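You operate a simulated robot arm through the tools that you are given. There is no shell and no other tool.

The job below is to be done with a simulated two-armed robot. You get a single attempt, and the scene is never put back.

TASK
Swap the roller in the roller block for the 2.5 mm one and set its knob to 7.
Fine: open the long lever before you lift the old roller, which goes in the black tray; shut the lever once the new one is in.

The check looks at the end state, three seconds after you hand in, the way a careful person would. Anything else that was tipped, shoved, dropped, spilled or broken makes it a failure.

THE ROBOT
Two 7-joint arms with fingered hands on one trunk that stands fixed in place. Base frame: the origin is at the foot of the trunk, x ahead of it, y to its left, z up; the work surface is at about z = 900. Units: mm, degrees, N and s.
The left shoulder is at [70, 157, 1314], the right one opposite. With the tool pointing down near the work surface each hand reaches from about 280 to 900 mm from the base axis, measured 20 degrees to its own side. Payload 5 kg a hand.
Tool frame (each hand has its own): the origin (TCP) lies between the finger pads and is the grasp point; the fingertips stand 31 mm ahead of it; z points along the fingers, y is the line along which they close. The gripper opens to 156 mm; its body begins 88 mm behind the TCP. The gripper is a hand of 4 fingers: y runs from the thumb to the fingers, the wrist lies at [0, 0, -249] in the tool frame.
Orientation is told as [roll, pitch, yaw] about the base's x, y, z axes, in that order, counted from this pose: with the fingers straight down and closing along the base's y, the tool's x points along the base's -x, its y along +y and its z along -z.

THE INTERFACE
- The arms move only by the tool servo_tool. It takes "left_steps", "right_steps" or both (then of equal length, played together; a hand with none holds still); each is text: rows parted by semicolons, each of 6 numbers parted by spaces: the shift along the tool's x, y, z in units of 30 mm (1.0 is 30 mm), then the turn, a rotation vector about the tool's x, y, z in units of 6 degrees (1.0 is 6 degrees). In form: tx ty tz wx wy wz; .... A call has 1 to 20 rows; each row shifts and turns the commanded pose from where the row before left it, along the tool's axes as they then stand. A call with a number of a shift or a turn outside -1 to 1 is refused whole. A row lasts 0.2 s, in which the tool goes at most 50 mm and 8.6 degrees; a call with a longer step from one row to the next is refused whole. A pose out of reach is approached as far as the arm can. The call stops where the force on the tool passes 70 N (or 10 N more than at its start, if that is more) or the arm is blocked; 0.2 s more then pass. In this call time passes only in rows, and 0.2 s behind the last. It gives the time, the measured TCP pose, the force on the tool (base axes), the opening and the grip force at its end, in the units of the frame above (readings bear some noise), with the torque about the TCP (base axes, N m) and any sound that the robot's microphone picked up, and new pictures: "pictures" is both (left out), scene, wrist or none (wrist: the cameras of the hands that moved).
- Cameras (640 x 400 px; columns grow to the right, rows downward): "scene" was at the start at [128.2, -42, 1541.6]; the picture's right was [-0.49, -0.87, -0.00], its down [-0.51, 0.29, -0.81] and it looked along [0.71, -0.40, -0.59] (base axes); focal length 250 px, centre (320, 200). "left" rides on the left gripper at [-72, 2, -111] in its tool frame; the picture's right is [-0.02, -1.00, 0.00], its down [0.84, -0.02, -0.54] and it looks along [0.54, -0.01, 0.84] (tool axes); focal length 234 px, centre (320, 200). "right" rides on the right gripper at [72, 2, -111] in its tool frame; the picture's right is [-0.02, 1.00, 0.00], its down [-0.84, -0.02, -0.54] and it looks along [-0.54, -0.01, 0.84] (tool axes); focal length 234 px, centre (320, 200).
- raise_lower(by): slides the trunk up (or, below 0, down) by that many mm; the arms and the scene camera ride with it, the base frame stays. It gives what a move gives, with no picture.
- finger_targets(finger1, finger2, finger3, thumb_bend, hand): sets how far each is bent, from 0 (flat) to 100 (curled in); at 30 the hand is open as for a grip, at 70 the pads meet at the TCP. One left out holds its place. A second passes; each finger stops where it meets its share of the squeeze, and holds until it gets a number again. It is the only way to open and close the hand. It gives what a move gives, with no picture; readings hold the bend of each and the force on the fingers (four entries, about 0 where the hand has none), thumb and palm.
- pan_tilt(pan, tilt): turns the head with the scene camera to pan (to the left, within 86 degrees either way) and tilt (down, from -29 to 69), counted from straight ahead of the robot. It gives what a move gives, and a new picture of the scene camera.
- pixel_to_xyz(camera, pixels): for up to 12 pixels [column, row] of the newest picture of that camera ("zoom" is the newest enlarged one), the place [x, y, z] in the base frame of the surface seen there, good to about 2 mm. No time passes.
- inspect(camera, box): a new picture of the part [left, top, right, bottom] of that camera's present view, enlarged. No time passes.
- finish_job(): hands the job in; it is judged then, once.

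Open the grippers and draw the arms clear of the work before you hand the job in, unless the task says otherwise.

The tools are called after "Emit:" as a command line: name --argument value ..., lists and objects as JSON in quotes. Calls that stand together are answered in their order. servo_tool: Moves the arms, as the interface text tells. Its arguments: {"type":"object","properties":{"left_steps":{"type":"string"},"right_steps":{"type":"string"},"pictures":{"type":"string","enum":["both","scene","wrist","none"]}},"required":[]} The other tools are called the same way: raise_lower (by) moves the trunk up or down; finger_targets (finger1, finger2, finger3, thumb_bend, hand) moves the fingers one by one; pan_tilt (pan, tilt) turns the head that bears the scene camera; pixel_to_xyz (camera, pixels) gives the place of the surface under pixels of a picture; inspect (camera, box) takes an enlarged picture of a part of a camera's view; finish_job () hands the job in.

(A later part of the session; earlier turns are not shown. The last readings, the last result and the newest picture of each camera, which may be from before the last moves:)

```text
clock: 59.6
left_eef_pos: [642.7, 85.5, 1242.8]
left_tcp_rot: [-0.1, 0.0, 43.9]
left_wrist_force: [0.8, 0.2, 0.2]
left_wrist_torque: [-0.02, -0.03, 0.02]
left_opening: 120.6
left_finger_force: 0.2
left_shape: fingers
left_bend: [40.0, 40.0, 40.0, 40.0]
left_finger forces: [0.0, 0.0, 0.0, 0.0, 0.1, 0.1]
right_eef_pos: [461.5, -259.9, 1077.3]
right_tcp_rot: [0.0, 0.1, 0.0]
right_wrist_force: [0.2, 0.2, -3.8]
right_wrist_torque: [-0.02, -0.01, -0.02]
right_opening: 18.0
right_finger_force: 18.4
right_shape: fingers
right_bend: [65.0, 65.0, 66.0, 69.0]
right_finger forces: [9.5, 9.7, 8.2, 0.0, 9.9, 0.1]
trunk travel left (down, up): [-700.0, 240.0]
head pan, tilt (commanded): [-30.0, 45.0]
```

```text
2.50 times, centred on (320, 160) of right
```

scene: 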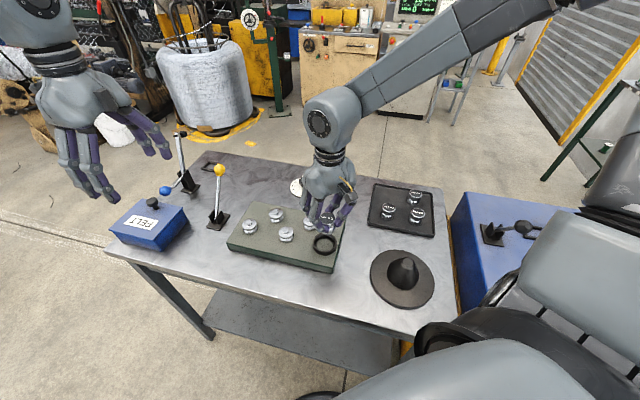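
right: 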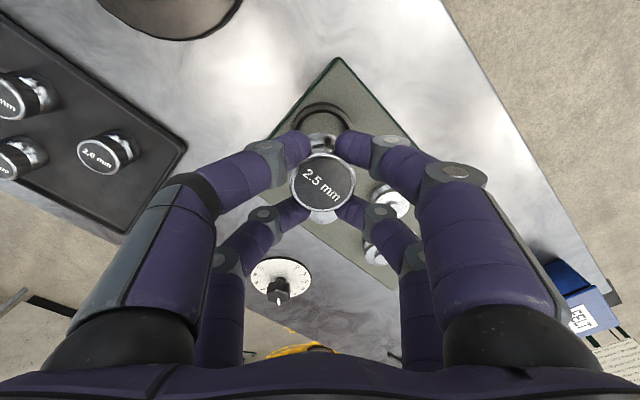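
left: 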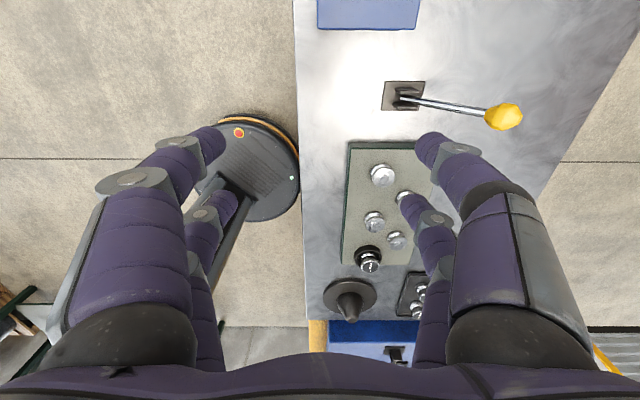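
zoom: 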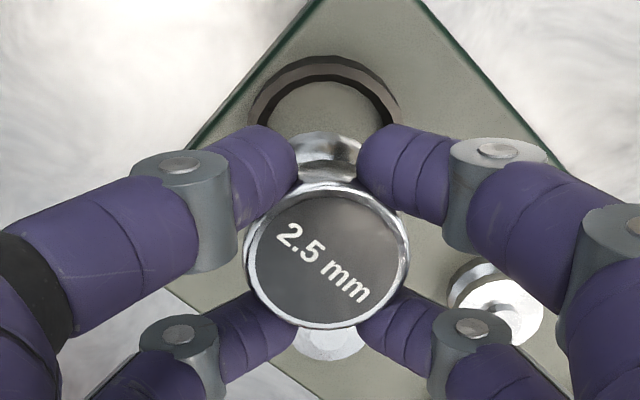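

The measured position is (461.5,-260); I correct to (470.7,-256.2) and lower to TCP z≈1014 (roller bottom just above the ring) to check the alignment.

Emit:
servo_tool --right_steps "-0.14 0.055 0 0 0 0;-0.14 0.055 0 0 0 0;0 0 0.6 0 0 0;0 0 0.7 0 0 0;0 0 0.6 0 0 0;0 0 0.2 0 0 0" --pictures "both"

Emit:
inspect --camera "right" --box '[220, 80, 420, 240]'

Emit:
inspect --camera "scene" --box '[290, 200, 370, 280]'

```text
clock: 61.0
left_eef_pos: [643.2, 84.4, 1243.2]
left_tcp_rot: [0.0, 0.0, 44.1]
left_wrist_force: [-0.6, 0.2, 0.2]
left_wrist_torque: [-0.01, 0.05, -0.01]
left_opening: 120.8
left_finger_force: 0.0
left_shape: fingers
left_bend: [40.0, 40.0, 40.0, 40.0]
left_finger forces: [0.0, 0.0, 0.0, 0.0, 0.1, 0.0]
right_eef_pos: [471.7, -257.4, 1014.5]
right_tcp_rot: [0.0, 0.0, 0.0]
right_wrist_force: [0.6, -0.3, -2.8]
right_wrist_torque: [0.0, 0.02, 0.04]
right_opening: 17.9
right_finger_force: 18.9
right_shape: fingers
right_bend: [65.0, 65.0, 66.0, 69.0]
right_finger forces: [9.5, 9.8, 8.2, 0.1, 9.8, 0.1]
trunk travel left (down, up): [-700.0, 240.0]
head pan, tilt (commanded): [-30.0, 45.0]
```

scene: 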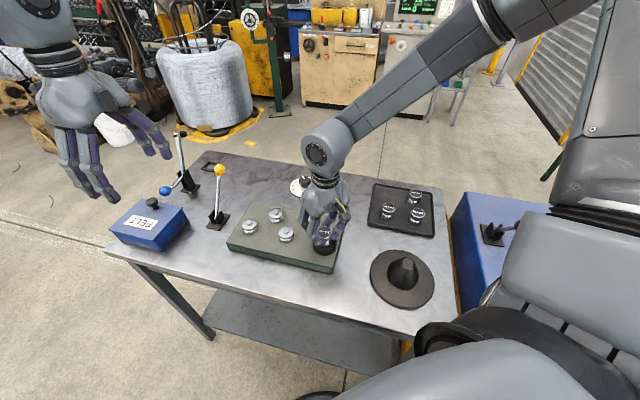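
right: 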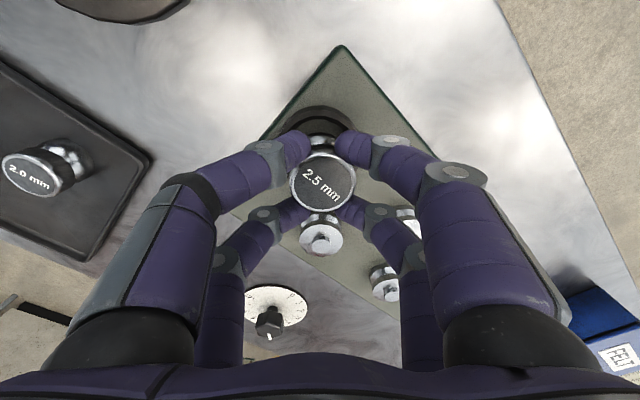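

```text
2.50 times, centred on (320, 160) of right
```

zoom: 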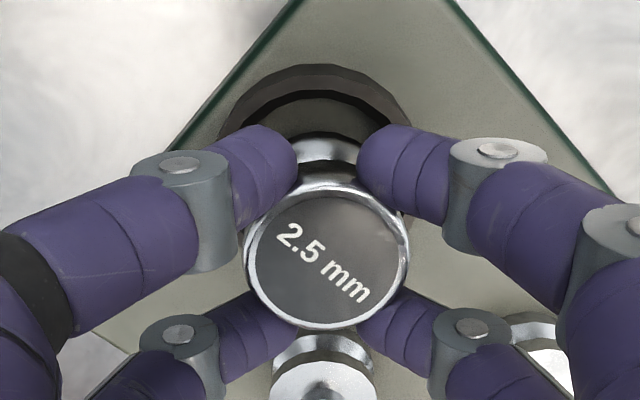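

```text
5.00 times, centred on (330, 240) of scene
```

zoom: 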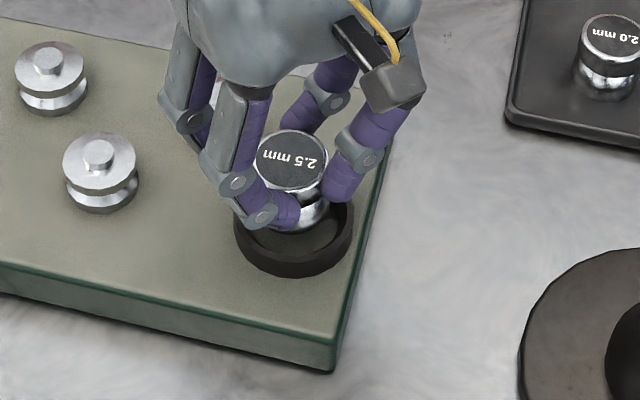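

It looks centred over the ring. I check the held cap's centre numerically, then lower into the ring.

Emit:
pixel_to_xyz --camera "zoom" --pixels '[[291, 158], [262, 158], [323, 160], [293, 133], [291, 186]]'

Emit:
servo_tool --right_steps "0 0.02 0.25 0 0 0;0 0.02 0.25 0 0 0;0 0 0.1 0 0 0" --pictures "both"

Emit:
inspect --camera "scene" --box '[290, 200, 370, 280]'

```text
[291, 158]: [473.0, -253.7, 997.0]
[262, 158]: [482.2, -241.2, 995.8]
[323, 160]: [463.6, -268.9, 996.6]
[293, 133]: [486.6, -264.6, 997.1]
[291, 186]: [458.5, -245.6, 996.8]
```

```text
clock: 61.8
left_eef_pos: [642.9, 84.2, 1243.3]
left_tcp_rot: [0.0, 0.0, 44.0]
left_wrist_force: [0.0, -0.1, -0.4]
left_wrist_torque: [0.03, -0.02, 0.04]
left_opening: 120.7
left_finger_force: 0.1
left_shape: fingers
left_bend: [40.0, 40.0, 40.0, 40.0]
left_finger forces: [0.0, 0.1, 0.0, 0.1, 0.1, 0.0]
right_eef_pos: [471.9, -255.4, 995.7]
right_tcp_rot: [-0.1, 0.0, 0.2]
right_wrist_force: [-0.5, 0.3, -3.9]
right_wrist_torque: [0.02, 0.01, 0.0]
right_opening: 17.5
right_finger_force: 19.2
right_shape: fingers
right_bend: [65.0, 65.0, 66.0, 69.0]
right_finger forces: [9.5, 9.8, 8.2, 0.1, 10.0, 0.0]
trunk travel left (down, up): [-700.0, 240.0]
head pan, tilt (commanded): [-30.0, 45.0]
```

scene: 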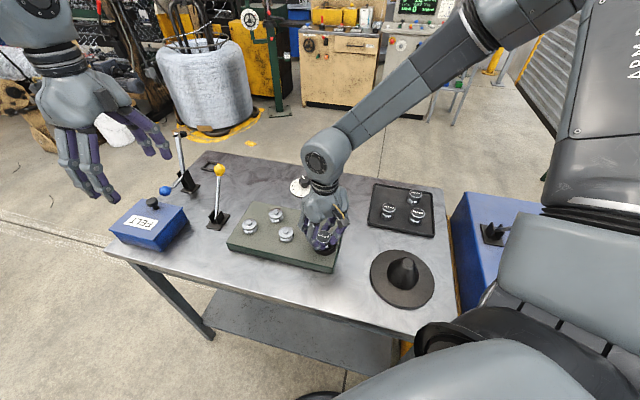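
right: 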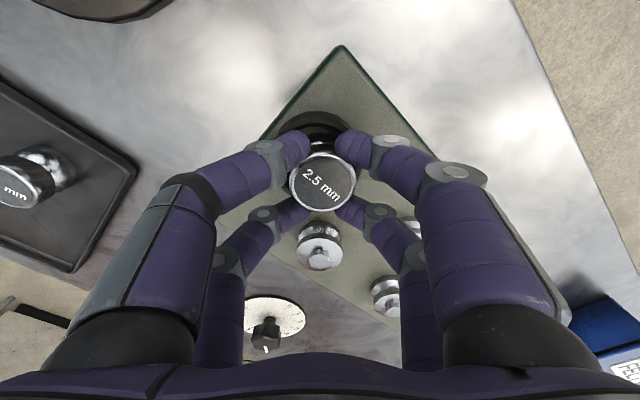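

```text
5.00 times, centred on (330, 240) of scene
```

zoom: 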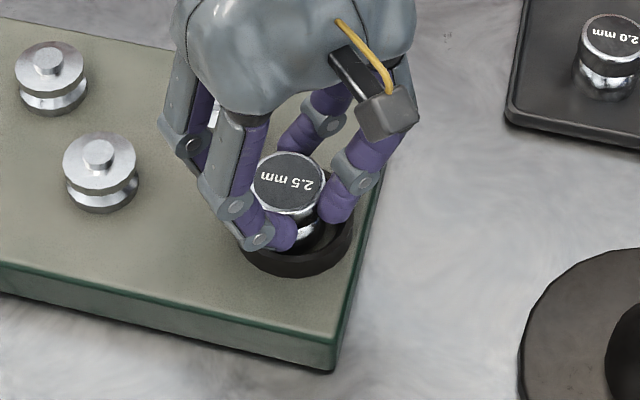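

The cap centre is about 1.5 mm off the ring centre; I trim that and lower in 1 mm steps until the floor takes the weight.

Emit:
servo_tool --right_steps "0.05 -0.06 0 0 0 0;0 0 0.04 0 0 0;0 0 0.04 0 0 0" --pictures "none"

```text
clock: 62.6
left_eef_pos: [642.8, 85.0, 1243.2]
left_tcp_rot: [0.0, 0.0, 44.0]
left_wrist_force: [-0.1, -0.4, -0.6]
left_wrist_torque: [-0.02, 0.0, -0.02]
left_opening: 120.8
left_finger_force: 0.1
left_shape: fingers
left_bend: [40.0, 40.0, 40.0, 40.0]
left_finger forces: [0.1, 0.0, 0.0, 0.0, 0.1, 0.1]
right_eef_pos: [470.9, -257.4, 993.7]
right_tcp_rot: [0.0, 0.0, 0.0]
right_wrist_force: [0.9, -0.3, -3.9]
right_wrist_torque: [0.01, -0.01, 0.0]
right_opening: 17.9
right_finger_force: 19.4
right_shape: fingers
right_bend: [65.0, 65.0, 66.0, 69.0]
right_finger forces: [9.6, 9.8, 8.2, 0.0, 10.0, 0.1]
trunk travel left (down, up): [-700.0, 240.0]
head pan, tilt (commanded): [-30.0, 45.0]
```

Still hanging (−3.9 N) at z 993.7; I lower two more small steps.

Emit:
servo_tool --right_steps "0 0 0.035 0 0 0;0 0 0.035 0 0 0" --pictures "none"

```text
clock: 63.2
left_eef_pos: [643.4, 83.7, 1243.6]
left_tcp_rot: [0.0, 0.0, 44.0]
left_wrist_force: [0.4, -0.2, -0.3]
left_wrist_torque: [-0.02, 0.02, 0.03]
left_opening: 120.6
left_finger_force: 0.0
left_shape: fingers
left_bend: [40.0, 40.0, 40.0, 40.0]
left_finger forces: [0.1, 0.0, 0.0, 0.0, 0.1, 0.0]
right_eef_pos: [469.8, -257.2, 991.8]
right_tcp_rot: [0.0, 0.0, 0.2]
right_wrist_force: [-0.2, -0.9, -1.4]
right_wrist_torque: [0.01, 0.02, 0.01]
right_opening: 17.6
right_finger_force: 18.9
right_shape: fingers
right_bend: [65.0, 65.0, 65.0, 69.0]
right_finger forces: [9.8, 10.0, 8.7, 0.0, 10.5, 0.1]
trunk travel left (down, up): [-700.0, 240.0]
head pan, tilt (commanded): [-30.0, 45.0]
```

The floor is taking the weight (−1.4 N). I open the fingers to 60 and rise.

Emit:
finger_targets --hand "right" --finger1 60 --finger2 60 --finger3 60 --thumb_bend 60

Emit:
servo_tool --right_steps "0 0 -0.3 0 0 0;0 0 -0.6 0 0 0;0 0 -0.8 0 0 0;0 0 -0.8 0 0 0;0 0 -0.8 0 0 0;0 0 -0.8 0 0 0;0 0 -0.8 0 0 0" --pictures "both"

Emit:
inspect --camera "scene" --box '[290, 200, 370, 280]'

Emit:
inspect --camera "right" --box '[220, 40, 420, 200]'

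```text
clock: 64.2
left_eef_pos: [641.6, 85.2, 1243.2]
left_tcp_rot: [0.0, 0.0, 44.0]
left_wrist_force: [0.1, 0.1, 0.2]
left_wrist_torque: [0.0, -0.01, 0.03]
left_opening: 120.6
left_finger_force: 0.0
left_shape: fingers
left_bend: [40.0, 40.0, 40.0, 40.0]
left_finger forces: [0.0, 0.0, 0.0, 0.1, 0.0, 0.0]
right_eef_pos: [469.2, -257.6, 991.5]
right_tcp_rot: [0.0, 0.0, 0.0]
right_wrist_force: [0.3, 0.0, -0.7]
right_wrist_torque: [-0.01, 0.0, 0.01]
right_opening: 40.9
right_finger_force: 0.1
right_shape: fingers
right_bend: [60.0, 60.0, 60.0, 60.0]
right_finger forces: [0.0, 0.0, 0.1, 0.0, 0.0, 0.0]
trunk travel left (down, up): [-700.0, 240.0]
head pan, tilt (commanded): [-30.0, 45.0]
```

```text
clock: 65.8
left_eef_pos: [641.6, 85.2, 1243.4]
left_tcp_rot: [0.0, 0.0, 44.1]
left_wrist_force: [0.2, -0.3, -0.4]
left_wrist_torque: [0.0, 0.02, -0.03]
left_opening: 120.5
left_finger_force: 0.0
left_shape: fingers
left_bend: [40.0, 40.0, 40.0, 40.0]
left_finger forces: [0.1, 0.1, 0.1, 0.0, 0.0, 0.0]
right_eef_pos: [467.9, -257.2, 1139.6]
right_tcp_rot: [0.0, 0.0, 0.0]
right_wrist_force: [0.3, -0.4, -0.2]
right_wrist_torque: [-0.01, -0.01, 0.01]
right_opening: 40.5
right_finger_force: 0.2
right_shape: fingers
right_bend: [60.0, 60.0, 60.0, 60.0]
right_finger forces: [0.0, 0.0, 0.0, 0.0, 0.0, 0.0]
trunk travel left (down, up): [-700.0, 240.0]
head pan, tilt (commanded): [-30.0, 45.0]
```

scene: 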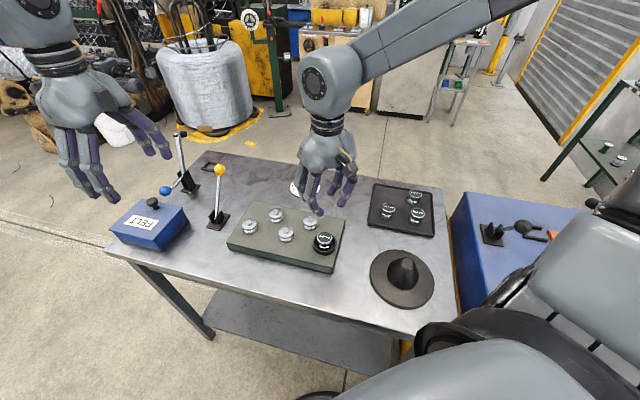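
right: 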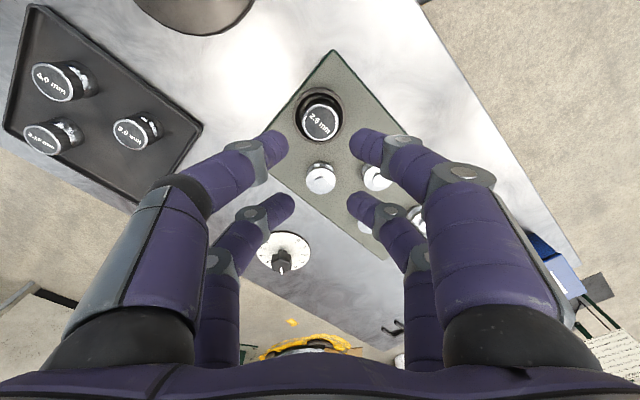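

```text
5.00 times, centred on (330, 240) of scene
```

zoom: 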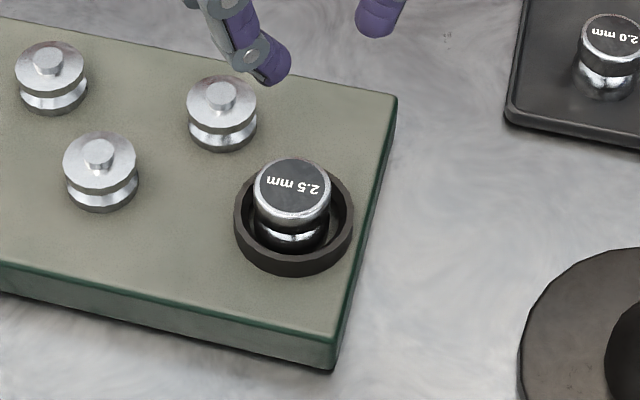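

```text
2.50 times, centred on (320, 120) of right
```

zoom: 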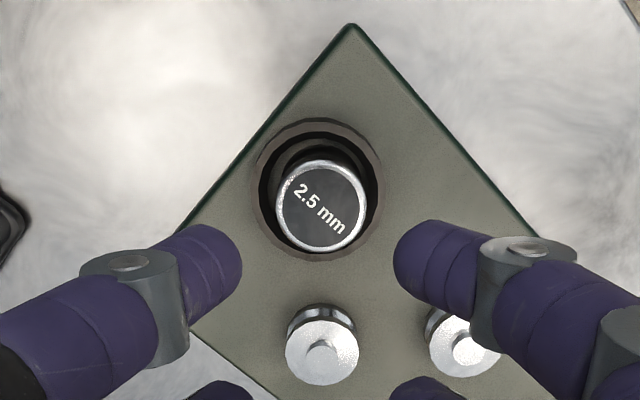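

The 2.5 mm roller sits in the ring. I check how centred it is.

Emit:
pixel_to_xyz --camera "zoom" --pixels '[[279, 205], [364, 205], [321, 164], [321, 247], [321, 205], [257, 190], [378, 190], [316, 126], [285, 135], [350, 135]]'

Emit:
inspect --camera "scene" --box '[304, 226, 346, 262]'

```text
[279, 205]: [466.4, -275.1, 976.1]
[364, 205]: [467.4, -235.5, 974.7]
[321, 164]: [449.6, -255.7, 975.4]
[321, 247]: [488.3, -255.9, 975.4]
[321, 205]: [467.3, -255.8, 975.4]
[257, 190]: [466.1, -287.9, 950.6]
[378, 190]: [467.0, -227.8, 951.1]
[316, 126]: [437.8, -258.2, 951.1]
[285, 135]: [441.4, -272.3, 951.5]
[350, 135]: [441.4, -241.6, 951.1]
```

```text
11.11 times, centred on (325, 244) of scene
```

zoom: 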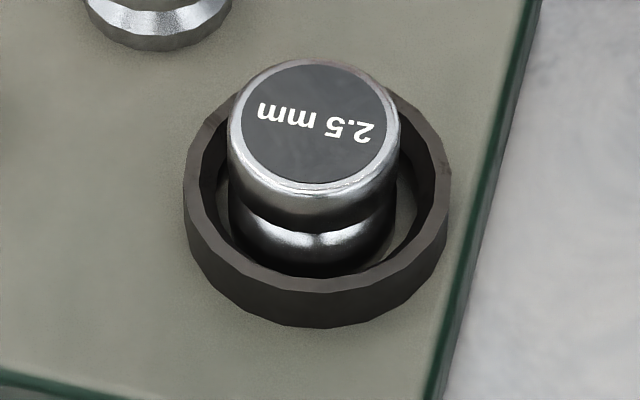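

The new roller is centred within about 1 mm. Now I locate the yellow ball in its open position to shut the lever with the left hand.

Emit:
inspect --camera "scene" --box '[190, 150, 250, 240]'

Emit:
pixel_to_xyz --camera "scene" --pixels '[[219, 170], [215, 170], [223, 170], [219, 166], [219, 174], [219, 185], [219, 200], [218, 210]]'

Emit:
pixel_to_xyz --camera "left" --pixels '[[503, 117], [490, 117], [516, 117], [503, 107], [503, 128], [460, 107], [430, 103], [405, 95]]'

```text
4.44 times, centred on (220, 195) of scene
```

zoom: 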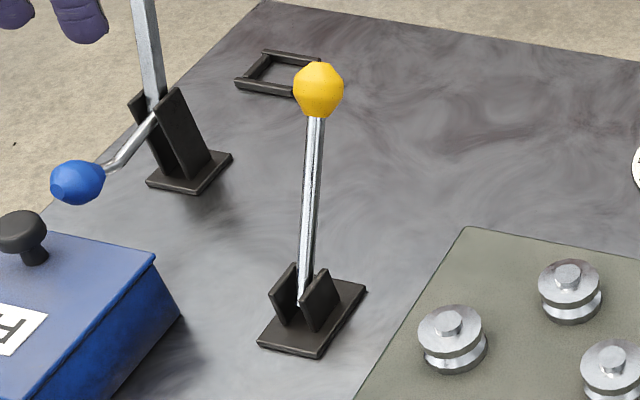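

```text
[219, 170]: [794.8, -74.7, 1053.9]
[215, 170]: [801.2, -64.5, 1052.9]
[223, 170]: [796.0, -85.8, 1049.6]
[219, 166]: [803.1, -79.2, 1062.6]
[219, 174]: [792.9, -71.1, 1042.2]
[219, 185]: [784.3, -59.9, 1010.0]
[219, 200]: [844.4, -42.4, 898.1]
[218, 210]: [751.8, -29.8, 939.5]
```

```text
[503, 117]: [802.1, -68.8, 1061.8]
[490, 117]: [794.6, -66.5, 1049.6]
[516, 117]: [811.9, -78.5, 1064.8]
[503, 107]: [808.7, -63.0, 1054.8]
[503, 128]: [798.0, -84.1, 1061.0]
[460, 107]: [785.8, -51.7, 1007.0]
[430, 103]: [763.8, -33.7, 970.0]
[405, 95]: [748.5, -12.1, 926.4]
```

The ball is at about (804,-77,1046), mirrored. With the left hand open at 120 mm I move to (785,-57) at height and lower so the ball is inside the open hand.

Emit:
servo_tool --left_steps "-0.016 -0.835 0 0 0 0;-0.016 -0.835 0 0 0 0;-0.016 -0.835 0 0 0 0;-0.016 -0.835 0 0 0 0;-0.016 -0.835 0 0 0 0;-0.016 -0.835 0 0 0 0;-0.016 -0.835 0 0 0 0;-0.016 -0.835 0 0 0 0;0 0 0.9 0 0 0;0 0 0.9 0 0 0;0 0 0.9 0 0 0;0 0 0.8 0 0 0" --pictures "both"

Emit:
inspect --camera "scene" --box '[160, 60, 320, 240]'

```text
clock: 68.4
left_eef_pos: [775.2, -43.4, 1135.9]
left_tcp_rot: [0.0, 0.1, 44.1]
left_wrist_force: [0.6, 1.2, 0.4]
left_wrist_torque: [-0.02, 0.05, -0.02]
left_opening: 120.7
left_finger_force: 0.0
left_shape: fingers
left_bend: [40.0, 40.0, 40.0, 40.0]
left_finger forces: [0.0, 0.2, 0.0, 0.1, 0.1, 0.1]
left hand out of reach, approached as far as the arm can: row 8
right_eef_pos: [471.6, -256.0, 1139.7]
right_tcp_rot: [-0.1, 0.0, 0.1]
right_wrist_force: [0.0, 1.5, 0.1]
right_wrist_torque: [-0.05, 0.02, 0.02]
right_opening: 41.1
right_finger_force: 0.1
right_shape: fingers
right_bend: [60.0, 60.0, 60.0, 60.0]
right_finger forces: [0.1, 0.1, 0.1, 0.0, 0.1, 0.0]
trunk travel left (down, up): [-700.0, 240.0]
head pan, tilt (commanded): [-30.0, 45.0]
```

scene: 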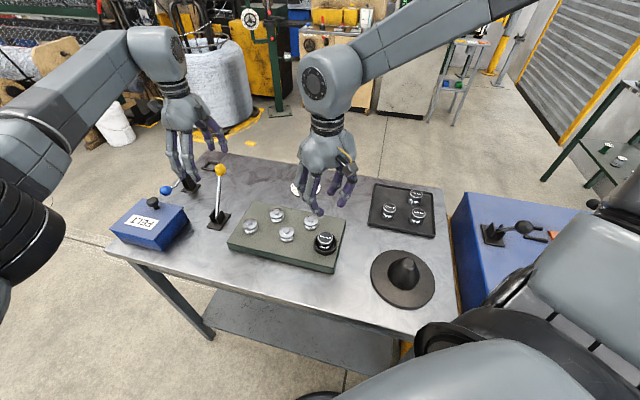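
left: 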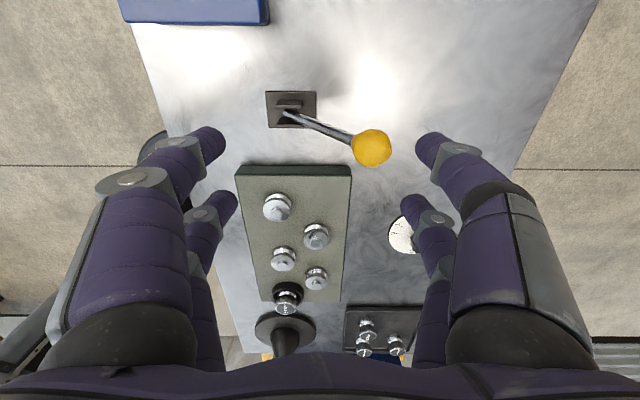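

```text
2.22 times, centred on (240, 150) of scene
```

zoom: 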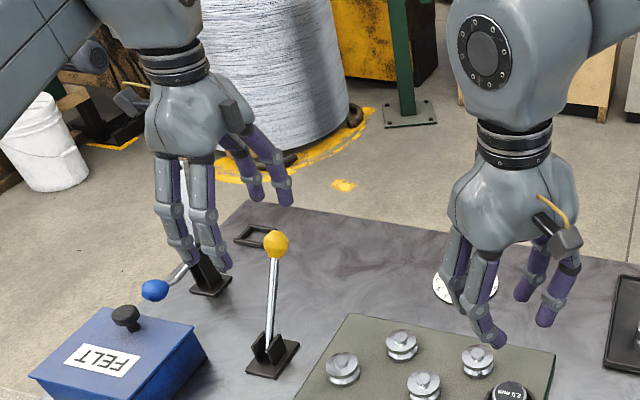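

The ball is toward the −y side of the hand. I lower a bit (more reach there), shift 14 mm further in −y, then lower to TCP z≈1062.

Emit:
servo_tool --left_steps "0 -0.1 0.5 0 0 0;0 -0.3 0.4 0 0 0;0 -0.2 0.3 0 0 0;0 0 0.5 0 0 0;0 0 0.5 0 0 0;0 0 0.3 0 0 0" --pictures "both"

Emit:
inspect --camera "left" --box '[160, 60, 480, 260]'

```text
clock: 69.8
left_eef_pos: [787.0, -60.2, 1063.1]
left_tcp_rot: [0.1, 0.0, 44.0]
left_wrist_force: [-0.4, -0.7, -1.2]
left_wrist_torque: [0.01, -0.04, -0.01]
left_opening: 120.5
left_finger_force: 0.2
left_shape: fingers
left_bend: [40.0, 40.0, 40.0, 40.0]
left_finger forces: [0.1, 0.0, 0.0, 0.0, 0.0, 0.0]
right_eef_pos: [470.8, -258.6, 1138.6]
right_tcp_rot: [0.1, -0.1, -0.1]
right_wrist_force: [-0.4, 0.2, -0.9]
right_wrist_torque: [0.02, -0.02, -0.01]
right_opening: 40.9
right_finger_force: 0.1
right_shape: fingers
right_bend: [60.0, 60.0, 60.0, 60.0]
right_finger forces: [0.0, 0.0, 0.0, 0.0, 0.0, 0.0]
trunk travel left (down, up): [-700.0, 240.0]
head pan, tilt (commanded): [-30.0, 45.0]
```

scene: 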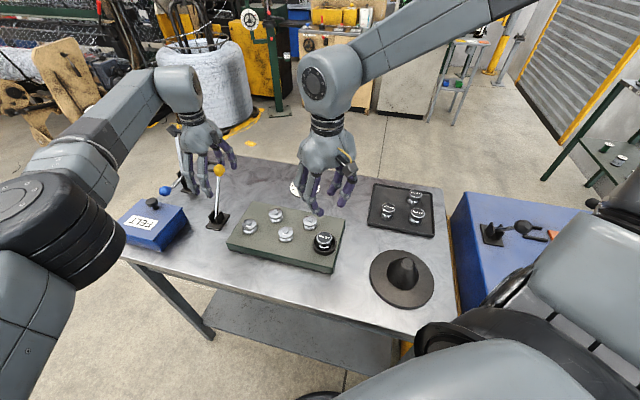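
left: 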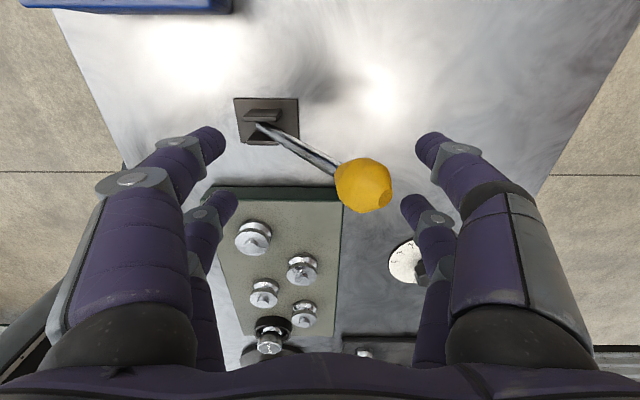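

```text
2.00 times, centred on (320, 160) of left
```

zoom: 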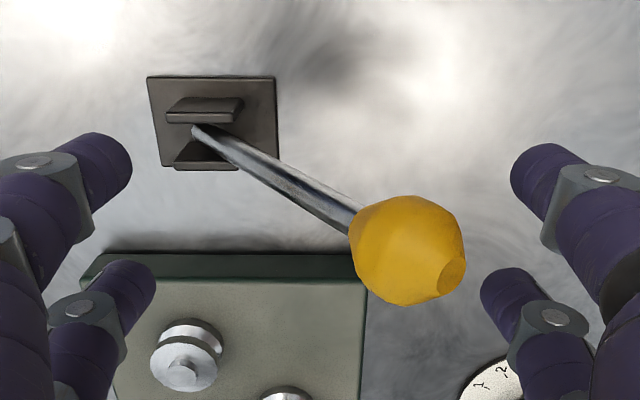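

The ball is inside the hand. I bend all fingers to 54 to bring them near the ball, then pull along the arc toward upright.

Emit:
finger_targets --hand "left" --finger1 58 --finger2 58 --finger3 54 --thumb_bend 54

Emit:
servo_tool --left_steps "0 0.2 -0.05 0 0 0;0 0.25 -0.12 0 0 0;0 0.25 -0.12 0 0 0;0 0.25 -0.1 0 0 0;0 0.25 -0.08 0 0 0;0 0.25 -0.06 0 0 0" --pictures "both"

Emit:
inspect --camera "left" --box '[160, 60, 480, 260]'

```text
clock: 70.8
left_eef_pos: [785.9, -59.8, 1062.7]
left_tcp_rot: [0.0, 0.0, 44.0]
left_wrist_force: [0.0, 0.3, -0.2]
left_wrist_torque: [-0.02, -0.01, 0.04]
left_opening: 59.8
left_finger_force: 0.0
left_shape: fingers
left_bend: [57.0, 57.0, 54.0, 54.0]
left_finger forces: [0.0, 0.1, 0.1, 0.0, 0.1, 0.0]
right_eef_pos: [469.0, -258.1, 1139.7]
right_tcp_rot: [0.0, 0.0, 0.0]
right_wrist_force: [0.3, 0.1, -0.4]
right_wrist_torque: [-0.02, 0.0, 0.0]
right_opening: 40.9
right_finger_force: 0.1
right_shape: fingers
right_bend: [60.0, 60.0, 60.0, 60.0]
right_finger forces: [0.0, 0.0, 0.1, 0.1, 0.1, 0.0]
trunk travel left (down, up): [-700.0, 240.0]
head pan, tilt (commanded): [-30.0, 45.0]
```

```text
clock: 72.2
left_eef_pos: [755.6, -27.7, 1080.1]
left_tcp_rot: [-0.1, 0.1, 44.0]
left_wrist_force: [5.6, -3.4, 4.1]
left_wrist_torque: [-0.26, -0.32, 0.05]
left_opening: 63.6
left_finger_force: 4.4
left_shape: fingers
left_bend: [57.0, 57.0, 52.0, 53.0]
left_finger forces: [0.0, 0.0, 3.6, 0.0, 5.9, 0.0]
right_eef_pos: [469.0, -257.9, 1139.3]
right_tcp_rot: [0.0, -0.1, 0.0]
right_wrist_force: [0.5, 0.5, -1.0]
right_wrist_torque: [-0.02, 0.01, 0.01]
right_opening: 41.2
right_finger_force: 0.1
right_shape: fingers
right_bend: [60.0, 60.0, 60.0, 60.0]
right_finger forces: [0.0, 0.0, 0.1, 0.0, 0.1, 0.0]
trunk travel left (down, up): [-700.0, 240.0]
head pan, tilt (commanded): [-30.0, 45.0]
```

scene: 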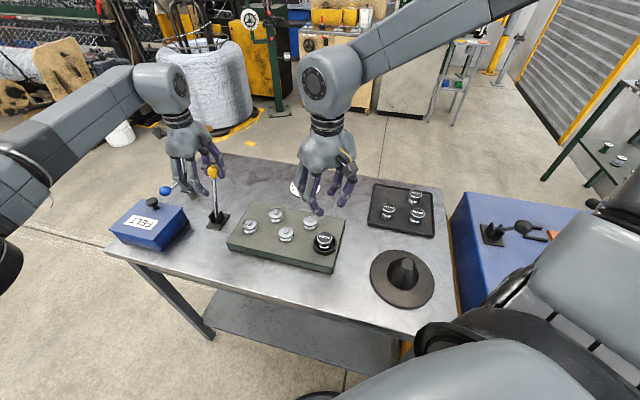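
left: 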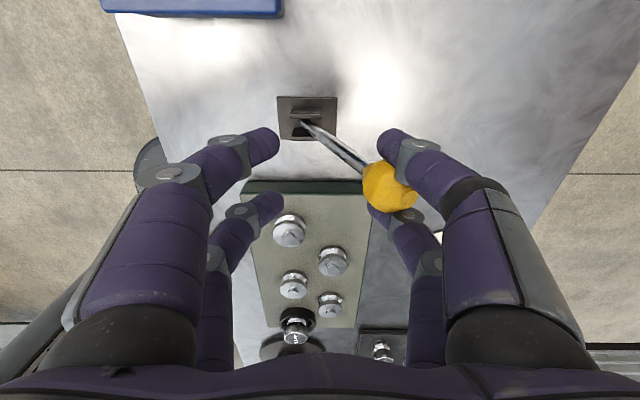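

```text
2.00 times, centred on (320, 160) of left
```

zoom: 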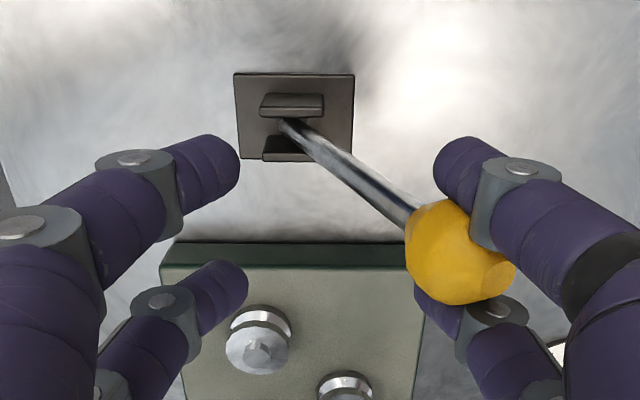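

The lever follows (about 7 N). I continue the pull past vertical.

Emit:
servo_tool --left_steps "0 0.25 -0.06 0 0 0;0 0.25 -0.06 0 0 0;0 0.25 -0.05 0 0 0;0 0.25 -0.04 0 0 0;0 0.25 -0.03 0 0 0;0 0.25 0 0 0 0;0 0.25 0 0 0 0;0 0.25 0 0 0 0" --pictures "both"

Emit:
inspect --camera "left" --box '[160, 60, 480, 260]'

```text
clock: 74.0
left_eef_pos: [712.5, 14.7, 1086.0]
left_tcp_rot: [-0.1, 0.0, 44.0]
left_wrist_force: [0.0, -0.5, 6.3]
left_wrist_torque: [-0.23, -0.18, -0.02]
left_opening: 60.1
left_finger_force: 5.2
left_shape: fingers
left_bend: [57.0, 57.0, 54.0, 54.0]
left_finger forces: [0.0, 0.1, 5.9, 0.0, 6.0, 0.0]
right_eef_pos: [468.2, -256.9, 1140.1]
right_tcp_rot: [0.0, 0.0, 0.1]
right_wrist_force: [-0.3, 0.0, 0.4]
right_wrist_torque: [0.0, 0.0, 0.02]
right_opening: 40.9
right_finger_force: 0.0
right_shape: fingers
right_bend: [60.0, 60.0, 60.0, 60.0]
right_finger forces: [0.1, 0.1, 0.1, 0.1, 0.1, 0.1]
trunk travel left (down, up): [-700.0, 240.0]
head pan, tilt (commanded): [-30.0, 45.0]
```

scene: 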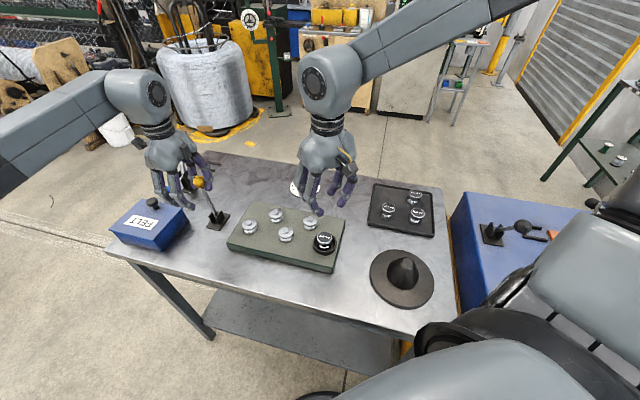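
left: 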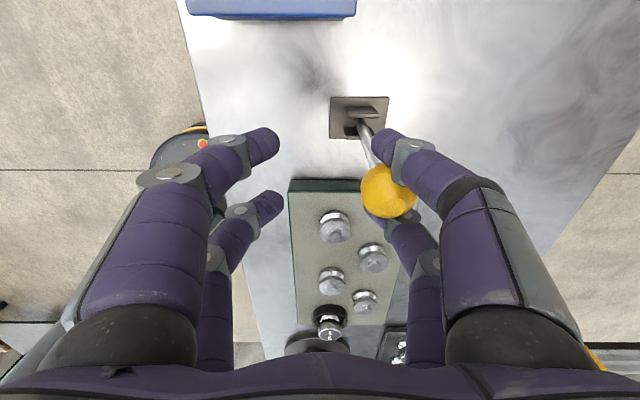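

```text
2.00 times, centred on (320, 160) of left
```

zoom: 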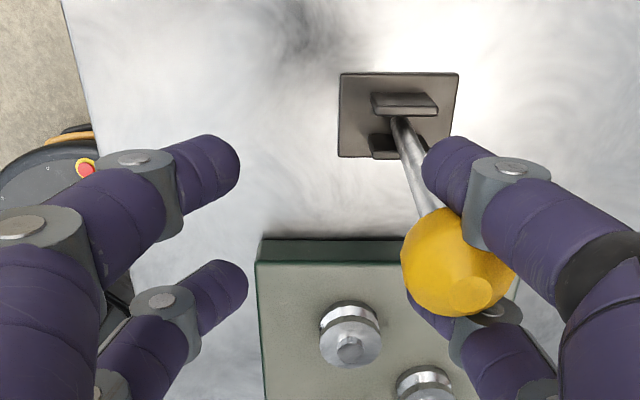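

The lever is just past vertical. I continue toward the shut side, following downwards.

Emit:
servo_tool --left_steps "0 0.25 -0.05 0 0 0;0 0.25 0 0 0 0;0 0.25 0.02 0 0 0;0 0.25 0.05 0 0 0;0 0.25 0.08 0 0 0;0 0.25 0.1 0 0 0" --pictures "both"

Emit:
inspect --camera "left" --box '[160, 60, 480, 260]'

```text
clock: 75.4
left_eef_pos: [683.1, 46.0, 1080.1]
left_tcp_rot: [0.0, 0.0, 44.1]
left_wrist_force: [-5.8, -3.9, -2.6]
left_wrist_torque: [0.05, 0.12, -0.27]
left_opening: 59.2
left_finger_force: 6.4
left_shape: fingers
left_bend: [57.0, 57.0, 54.0, 54.0]
left_finger forces: [0.1, 0.1, 9.6, 0.0, 3.4, 0.0]
right_eef_pos: [468.9, -257.9, 1138.9]
right_tcp_rot: [0.0, 0.0, -0.1]
right_wrist_force: [0.5, 0.0, -1.0]
right_wrist_torque: [-0.01, 0.0, -0.02]
right_opening: 41.2
right_finger_force: 0.1
right_shape: fingers
right_bend: [60.0, 60.0, 60.0, 60.0]
right_finger forces: [0.0, 0.0, 0.0, 0.1, 0.0, 0.1]
trunk travel left (down, up): [-700.0, 240.0]
head pan, tilt (commanded): [-30.0, 45.0]
```

scene: 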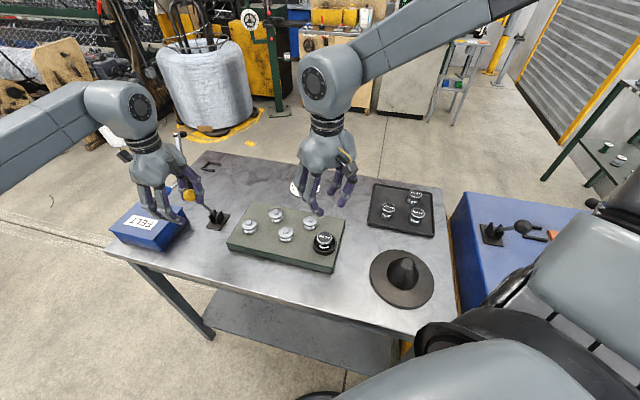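
left: 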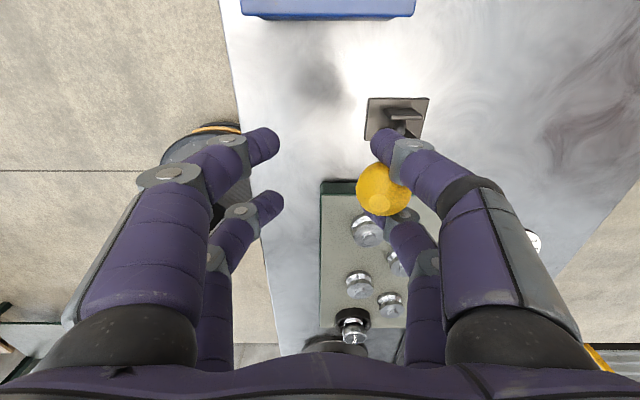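

```text
2.00 times, centred on (320, 160) of left
```

zoom: 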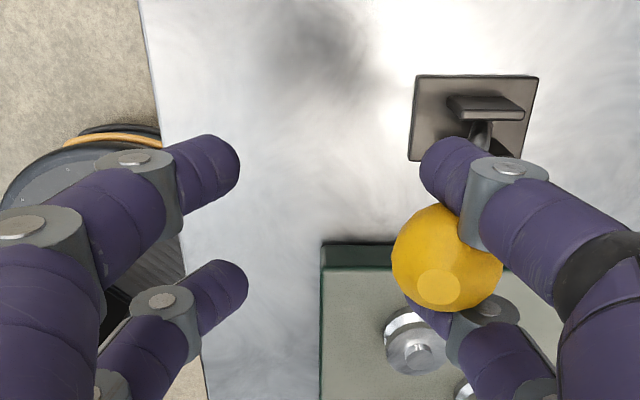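

Ball is about 20° past vertical toward shut; there's a small side load, so I shift 3 mm with it and continue down the arc.

Emit:
servo_tool --left_steps "0.05 0.2 0.08 0 0 0;0.05 0.2 0.1 0 0 0;0 0.22 0.11 0 0 0;0 0.22 0.12 0 0 0" --pictures "both"

Emit:
inspect --camera "left" --box '[160, 60, 480, 260]'

Emit:
inspect --camera "scene" --box '[100, 100, 260, 250]'

```text
clock: 76.4
left_eef_pos: [663.1, 64.4, 1067.5]
left_tcp_rot: [0.0, 0.0, 44.1]
left_wrist_force: [0.5, -0.2, 0.9]
left_wrist_torque: [-0.03, -0.05, -0.02]
left_opening: 60.9
left_finger_force: 0.7
left_shape: fingers
left_bend: [57.0, 57.0, 54.0, 54.0]
left_finger forces: [0.0, 0.0, 0.0, 0.0, 0.8, 0.0]
right_eef_pos: [470.2, -256.4, 1138.5]
right_tcp_rot: [-0.1, 0.0, 0.0]
right_wrist_force: [1.1, 0.4, -0.3]
right_wrist_torque: [0.01, 0.01, -0.02]
right_opening: 41.1
right_finger_force: 0.1
right_shape: fingers
right_bend: [60.0, 60.0, 60.0, 60.0]
right_finger forces: [0.1, 0.0, 0.0, 0.1, 0.0, 0.0]
trunk travel left (down, up): [-700.0, 240.0]
head pan, tilt (commanded): [-30.0, 45.0]
```

scene: 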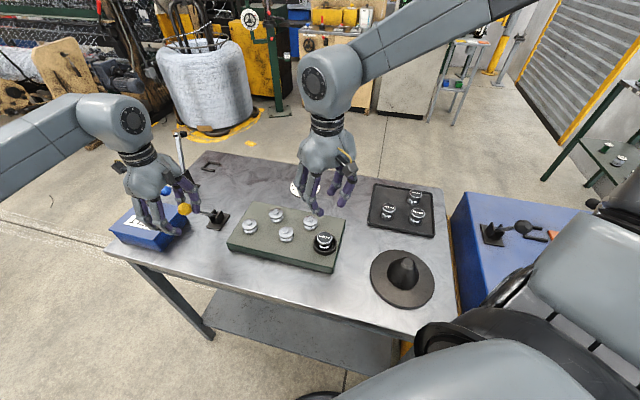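
left: 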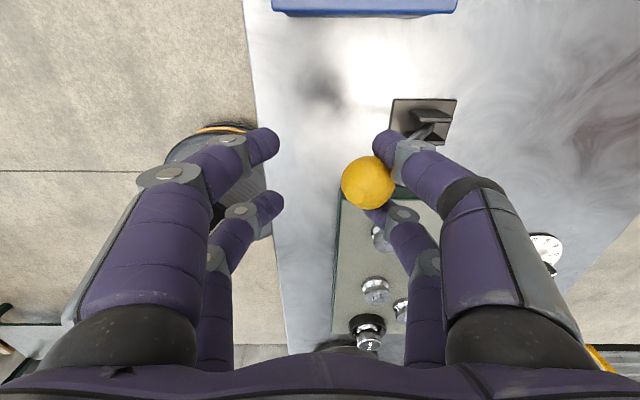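

```text
2.00 times, centred on (320, 160) of left
```

zoom: 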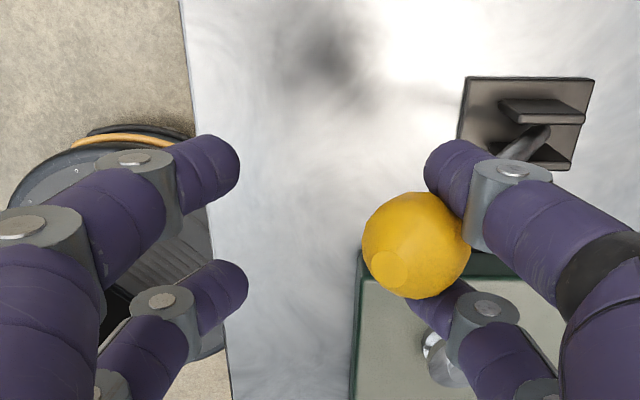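

```text
2.67 times, centred on (180, 175) of scene
```

zoom: 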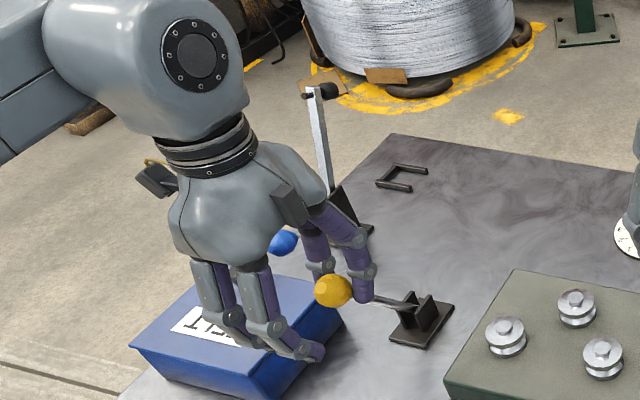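

The load dropped to nearly zero — the lever has fallen to its shut side. I check the ball's place and the screen.

Emit:
pixel_to_xyz --camera "left" --pixels '[[366, 183], [352, 183], [378, 183], [366, 170], [366, 198]]'

Emit:
pan_tilt --pan -25 --tilt 15

Emit:
inspect --camera "scene" --box '[380, 130, 480, 230]'

```text
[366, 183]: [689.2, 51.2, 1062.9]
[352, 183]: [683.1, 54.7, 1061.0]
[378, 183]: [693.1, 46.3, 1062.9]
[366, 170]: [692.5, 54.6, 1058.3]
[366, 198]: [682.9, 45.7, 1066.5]
```

```text
clock: 77.4
left_eef_pos: [662.4, 63.1, 1067.5]
left_tcp_rot: [0.0, 0.0, 44.2]
left_wrist_force: [0.8, -0.4, 0.0]
left_wrist_torque: [-0.05, -0.05, 0.03]
left_opening: 60.5
left_finger_force: 0.8
left_shape: fingers
left_bend: [57.0, 57.0, 54.0, 54.0]
left_finger forces: [0.0, 0.0, 0.0, 0.0, 1.4, 0.1]
right_eef_pos: [468.4, -256.5, 1138.9]
right_tcp_rot: [-0.1, 0.0, 0.0]
right_wrist_force: [-0.2, -0.6, 0.5]
right_wrist_torque: [0.02, -0.02, 0.0]
right_opening: 40.8
right_finger_force: 0.1
right_shape: fingers
right_bend: [60.0, 60.0, 60.0, 60.0]
right_finger forces: [0.0, 0.0, 0.0, 0.0, 0.0, 0.1]
trunk travel left (down, up): [-700.0, 240.0]
head pan, tilt (commanded): [-25.0, 15.0]
```

scene: 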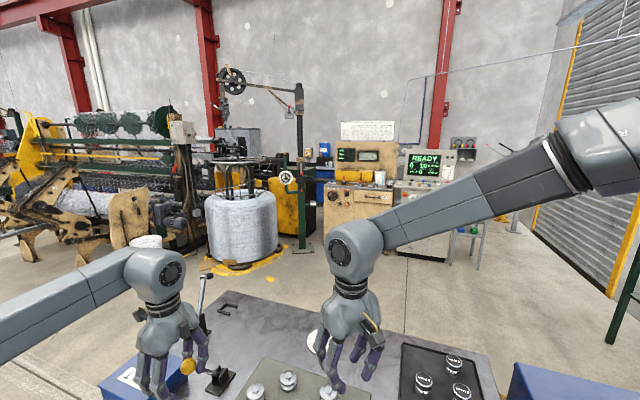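

```text
4.00 times, centred on (430, 180) of scene
```

zoom: 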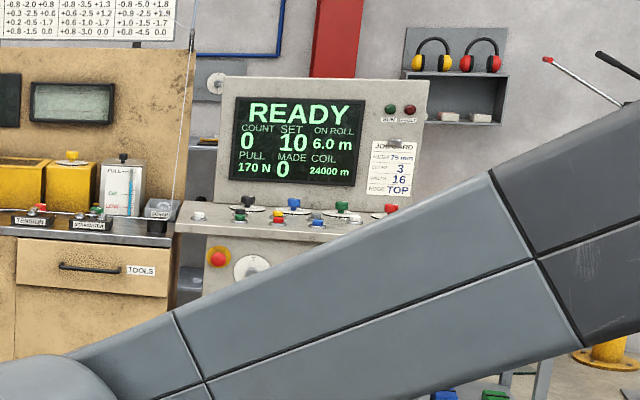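

The screen shows READY and the ball is back at its initial place: lever shut. I open the left hand and withdraw it upward and away.

Emit:
finger_targets --hand "left" --finger1 40 --finger2 40 --finger3 40 --thumb_bend 40

Emit:
servo_tool --left_steps "0 -0.3 -0.1 0 0 0;0 -0.3 -0.3 0 0 0;0 0 -0.8 0 0 0;0 0 -0.9 0 0 0;0 0 -0.9 0 0 0;0 0 -0.9 0 0 0;0 0 -0.9 0 0 0;0 0 -0.9 0 0 0;0 0.9 0 0 0 0;0 0.9 0 0 0 0;0 0.9 0 0 0 0" --pictures "both"

Emit:
pan_tilt --pan -25 --tilt 45

Emit:
inspect --camera "scene" --box '[60, 120, 300, 270]'

```text
clock: 78.4
left_eef_pos: [662.6, 63.3, 1067.1]
left_tcp_rot: [0.0, 0.0, 44.0]
left_wrist_force: [0.4, -0.1, 1.1]
left_wrist_torque: [-0.01, 0.03, 0.03]
left_opening: 120.4
left_finger_force: 0.1
left_shape: fingers
left_bend: [40.0, 40.0, 40.0, 40.0]
left_finger forces: [0.0, 0.0, 0.0, 0.0, 0.0, 0.1]
right_eef_pos: [469.1, -257.9, 1139.3]
right_tcp_rot: [-0.1, 0.0, 0.0]
right_wrist_force: [0.1, 0.0, 0.5]
right_wrist_torque: [-0.03, -0.04, -0.04]
right_opening: 40.7
right_finger_force: 0.0
right_shape: fingers
right_bend: [60.0, 60.0, 60.0, 60.0]
right_finger forces: [0.1, 0.0, 0.0, 0.1, 0.0, 0.1]
trunk travel left (down, up): [-700.0, 240.0]
head pan, tilt (commanded): [-25.0, 15.0]
```

```text
clock: 80.8
left_eef_pos: [619.1, 109.9, 1238.4]
left_tcp_rot: [-0.2, 0.0, 44.1]
left_wrist_force: [-1.3, -0.7, -0.7]
left_wrist_torque: [-0.01, 0.0, 0.02]
left_opening: 120.4
left_finger_force: 0.1
left_shape: fingers
left_bend: [40.0, 40.0, 40.0, 40.0]
left_finger forces: [0.1, 0.1, 0.0, 0.1, 0.0, 0.1]
right_eef_pos: [468.8, -256.9, 1140.3]
right_tcp_rot: [0.0, 0.1, 0.0]
right_wrist_force: [0.1, 0.6, 0.7]
right_wrist_torque: [-0.03, -0.03, -0.01]
right_opening: 41.0
right_finger_force: 0.1
right_shape: fingers
right_bend: [60.0, 60.0, 60.0, 60.0]
right_finger forces: [0.1, 0.1, 0.0, 0.0, 0.1, 0.1]
trunk travel left (down, up): [-700.0, 240.0]
head pan, tilt (commanded): [-25.0, 15.0]
```

scene: 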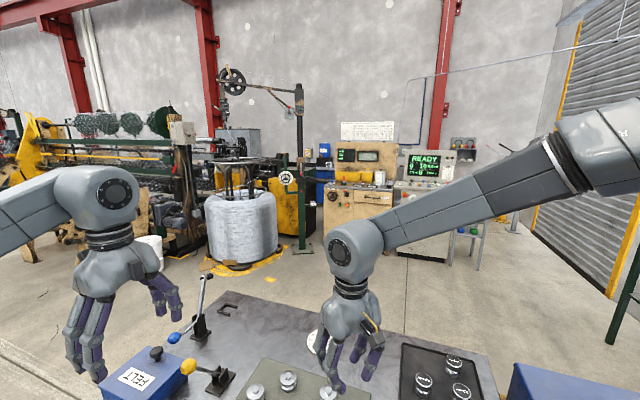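
left: 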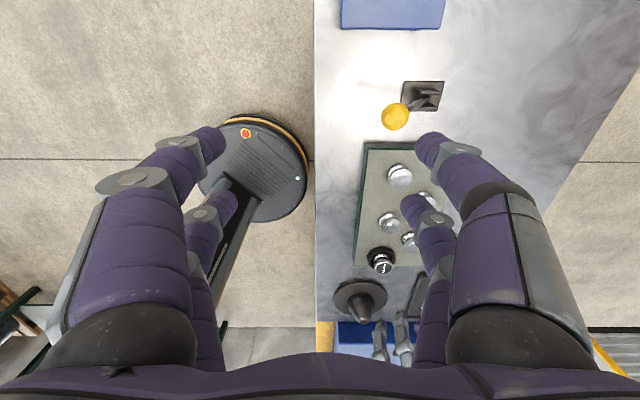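

```text
clock: 81.7
left_eef_pos: [619.5, 108.4, 1238.4]
left_tcp_rot: [0.0, 0.0, 44.0]
left_wrist_force: [-0.5, -0.1, 0.4]
left_wrist_torque: [0.0, -0.01, -0.02]
left_opening: 120.5
left_finger_force: 0.1
left_shape: fingers
left_bend: [40.0, 40.0, 40.0, 40.0]
left_finger forces: [0.0, 0.0, 0.1, 0.1, 0.1, 0.1]
right_eef_pos: [470.0, -257.5, 1140.0]
right_tcp_rot: [0.0, 0.0, 0.1]
right_wrist_force: [-0.5, -0.2, 0.4]
right_wrist_torque: [-0.02, 0.0, -0.03]
right_opening: 40.8
right_finger_force: 0.0
right_shape: fingers
right_bend: [60.0, 60.0, 60.0, 60.0]
right_finger forces: [0.1, 0.0, 0.0, 0.0, 0.1, 0.0]
trunk travel left (down, up): [-700.0, 240.0]
head pan, tilt (commanded): [-25.0, 45.0]
```

scene: 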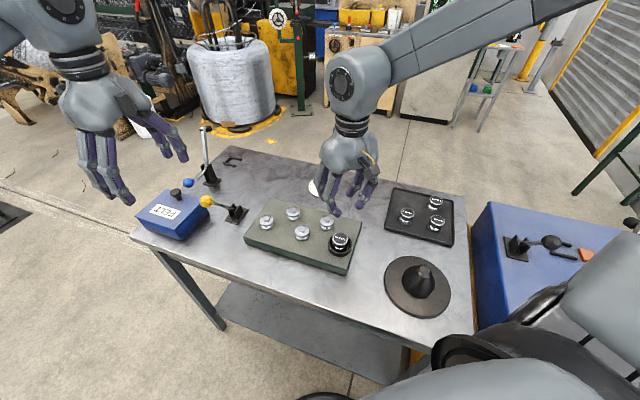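

```text
2.67 times, centred on (180, 195) of scene
```

zoom: 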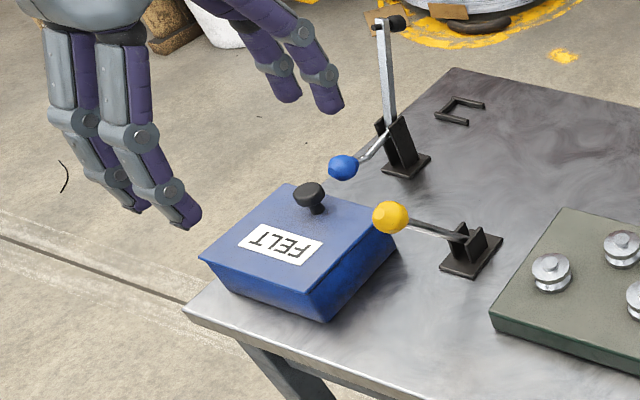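

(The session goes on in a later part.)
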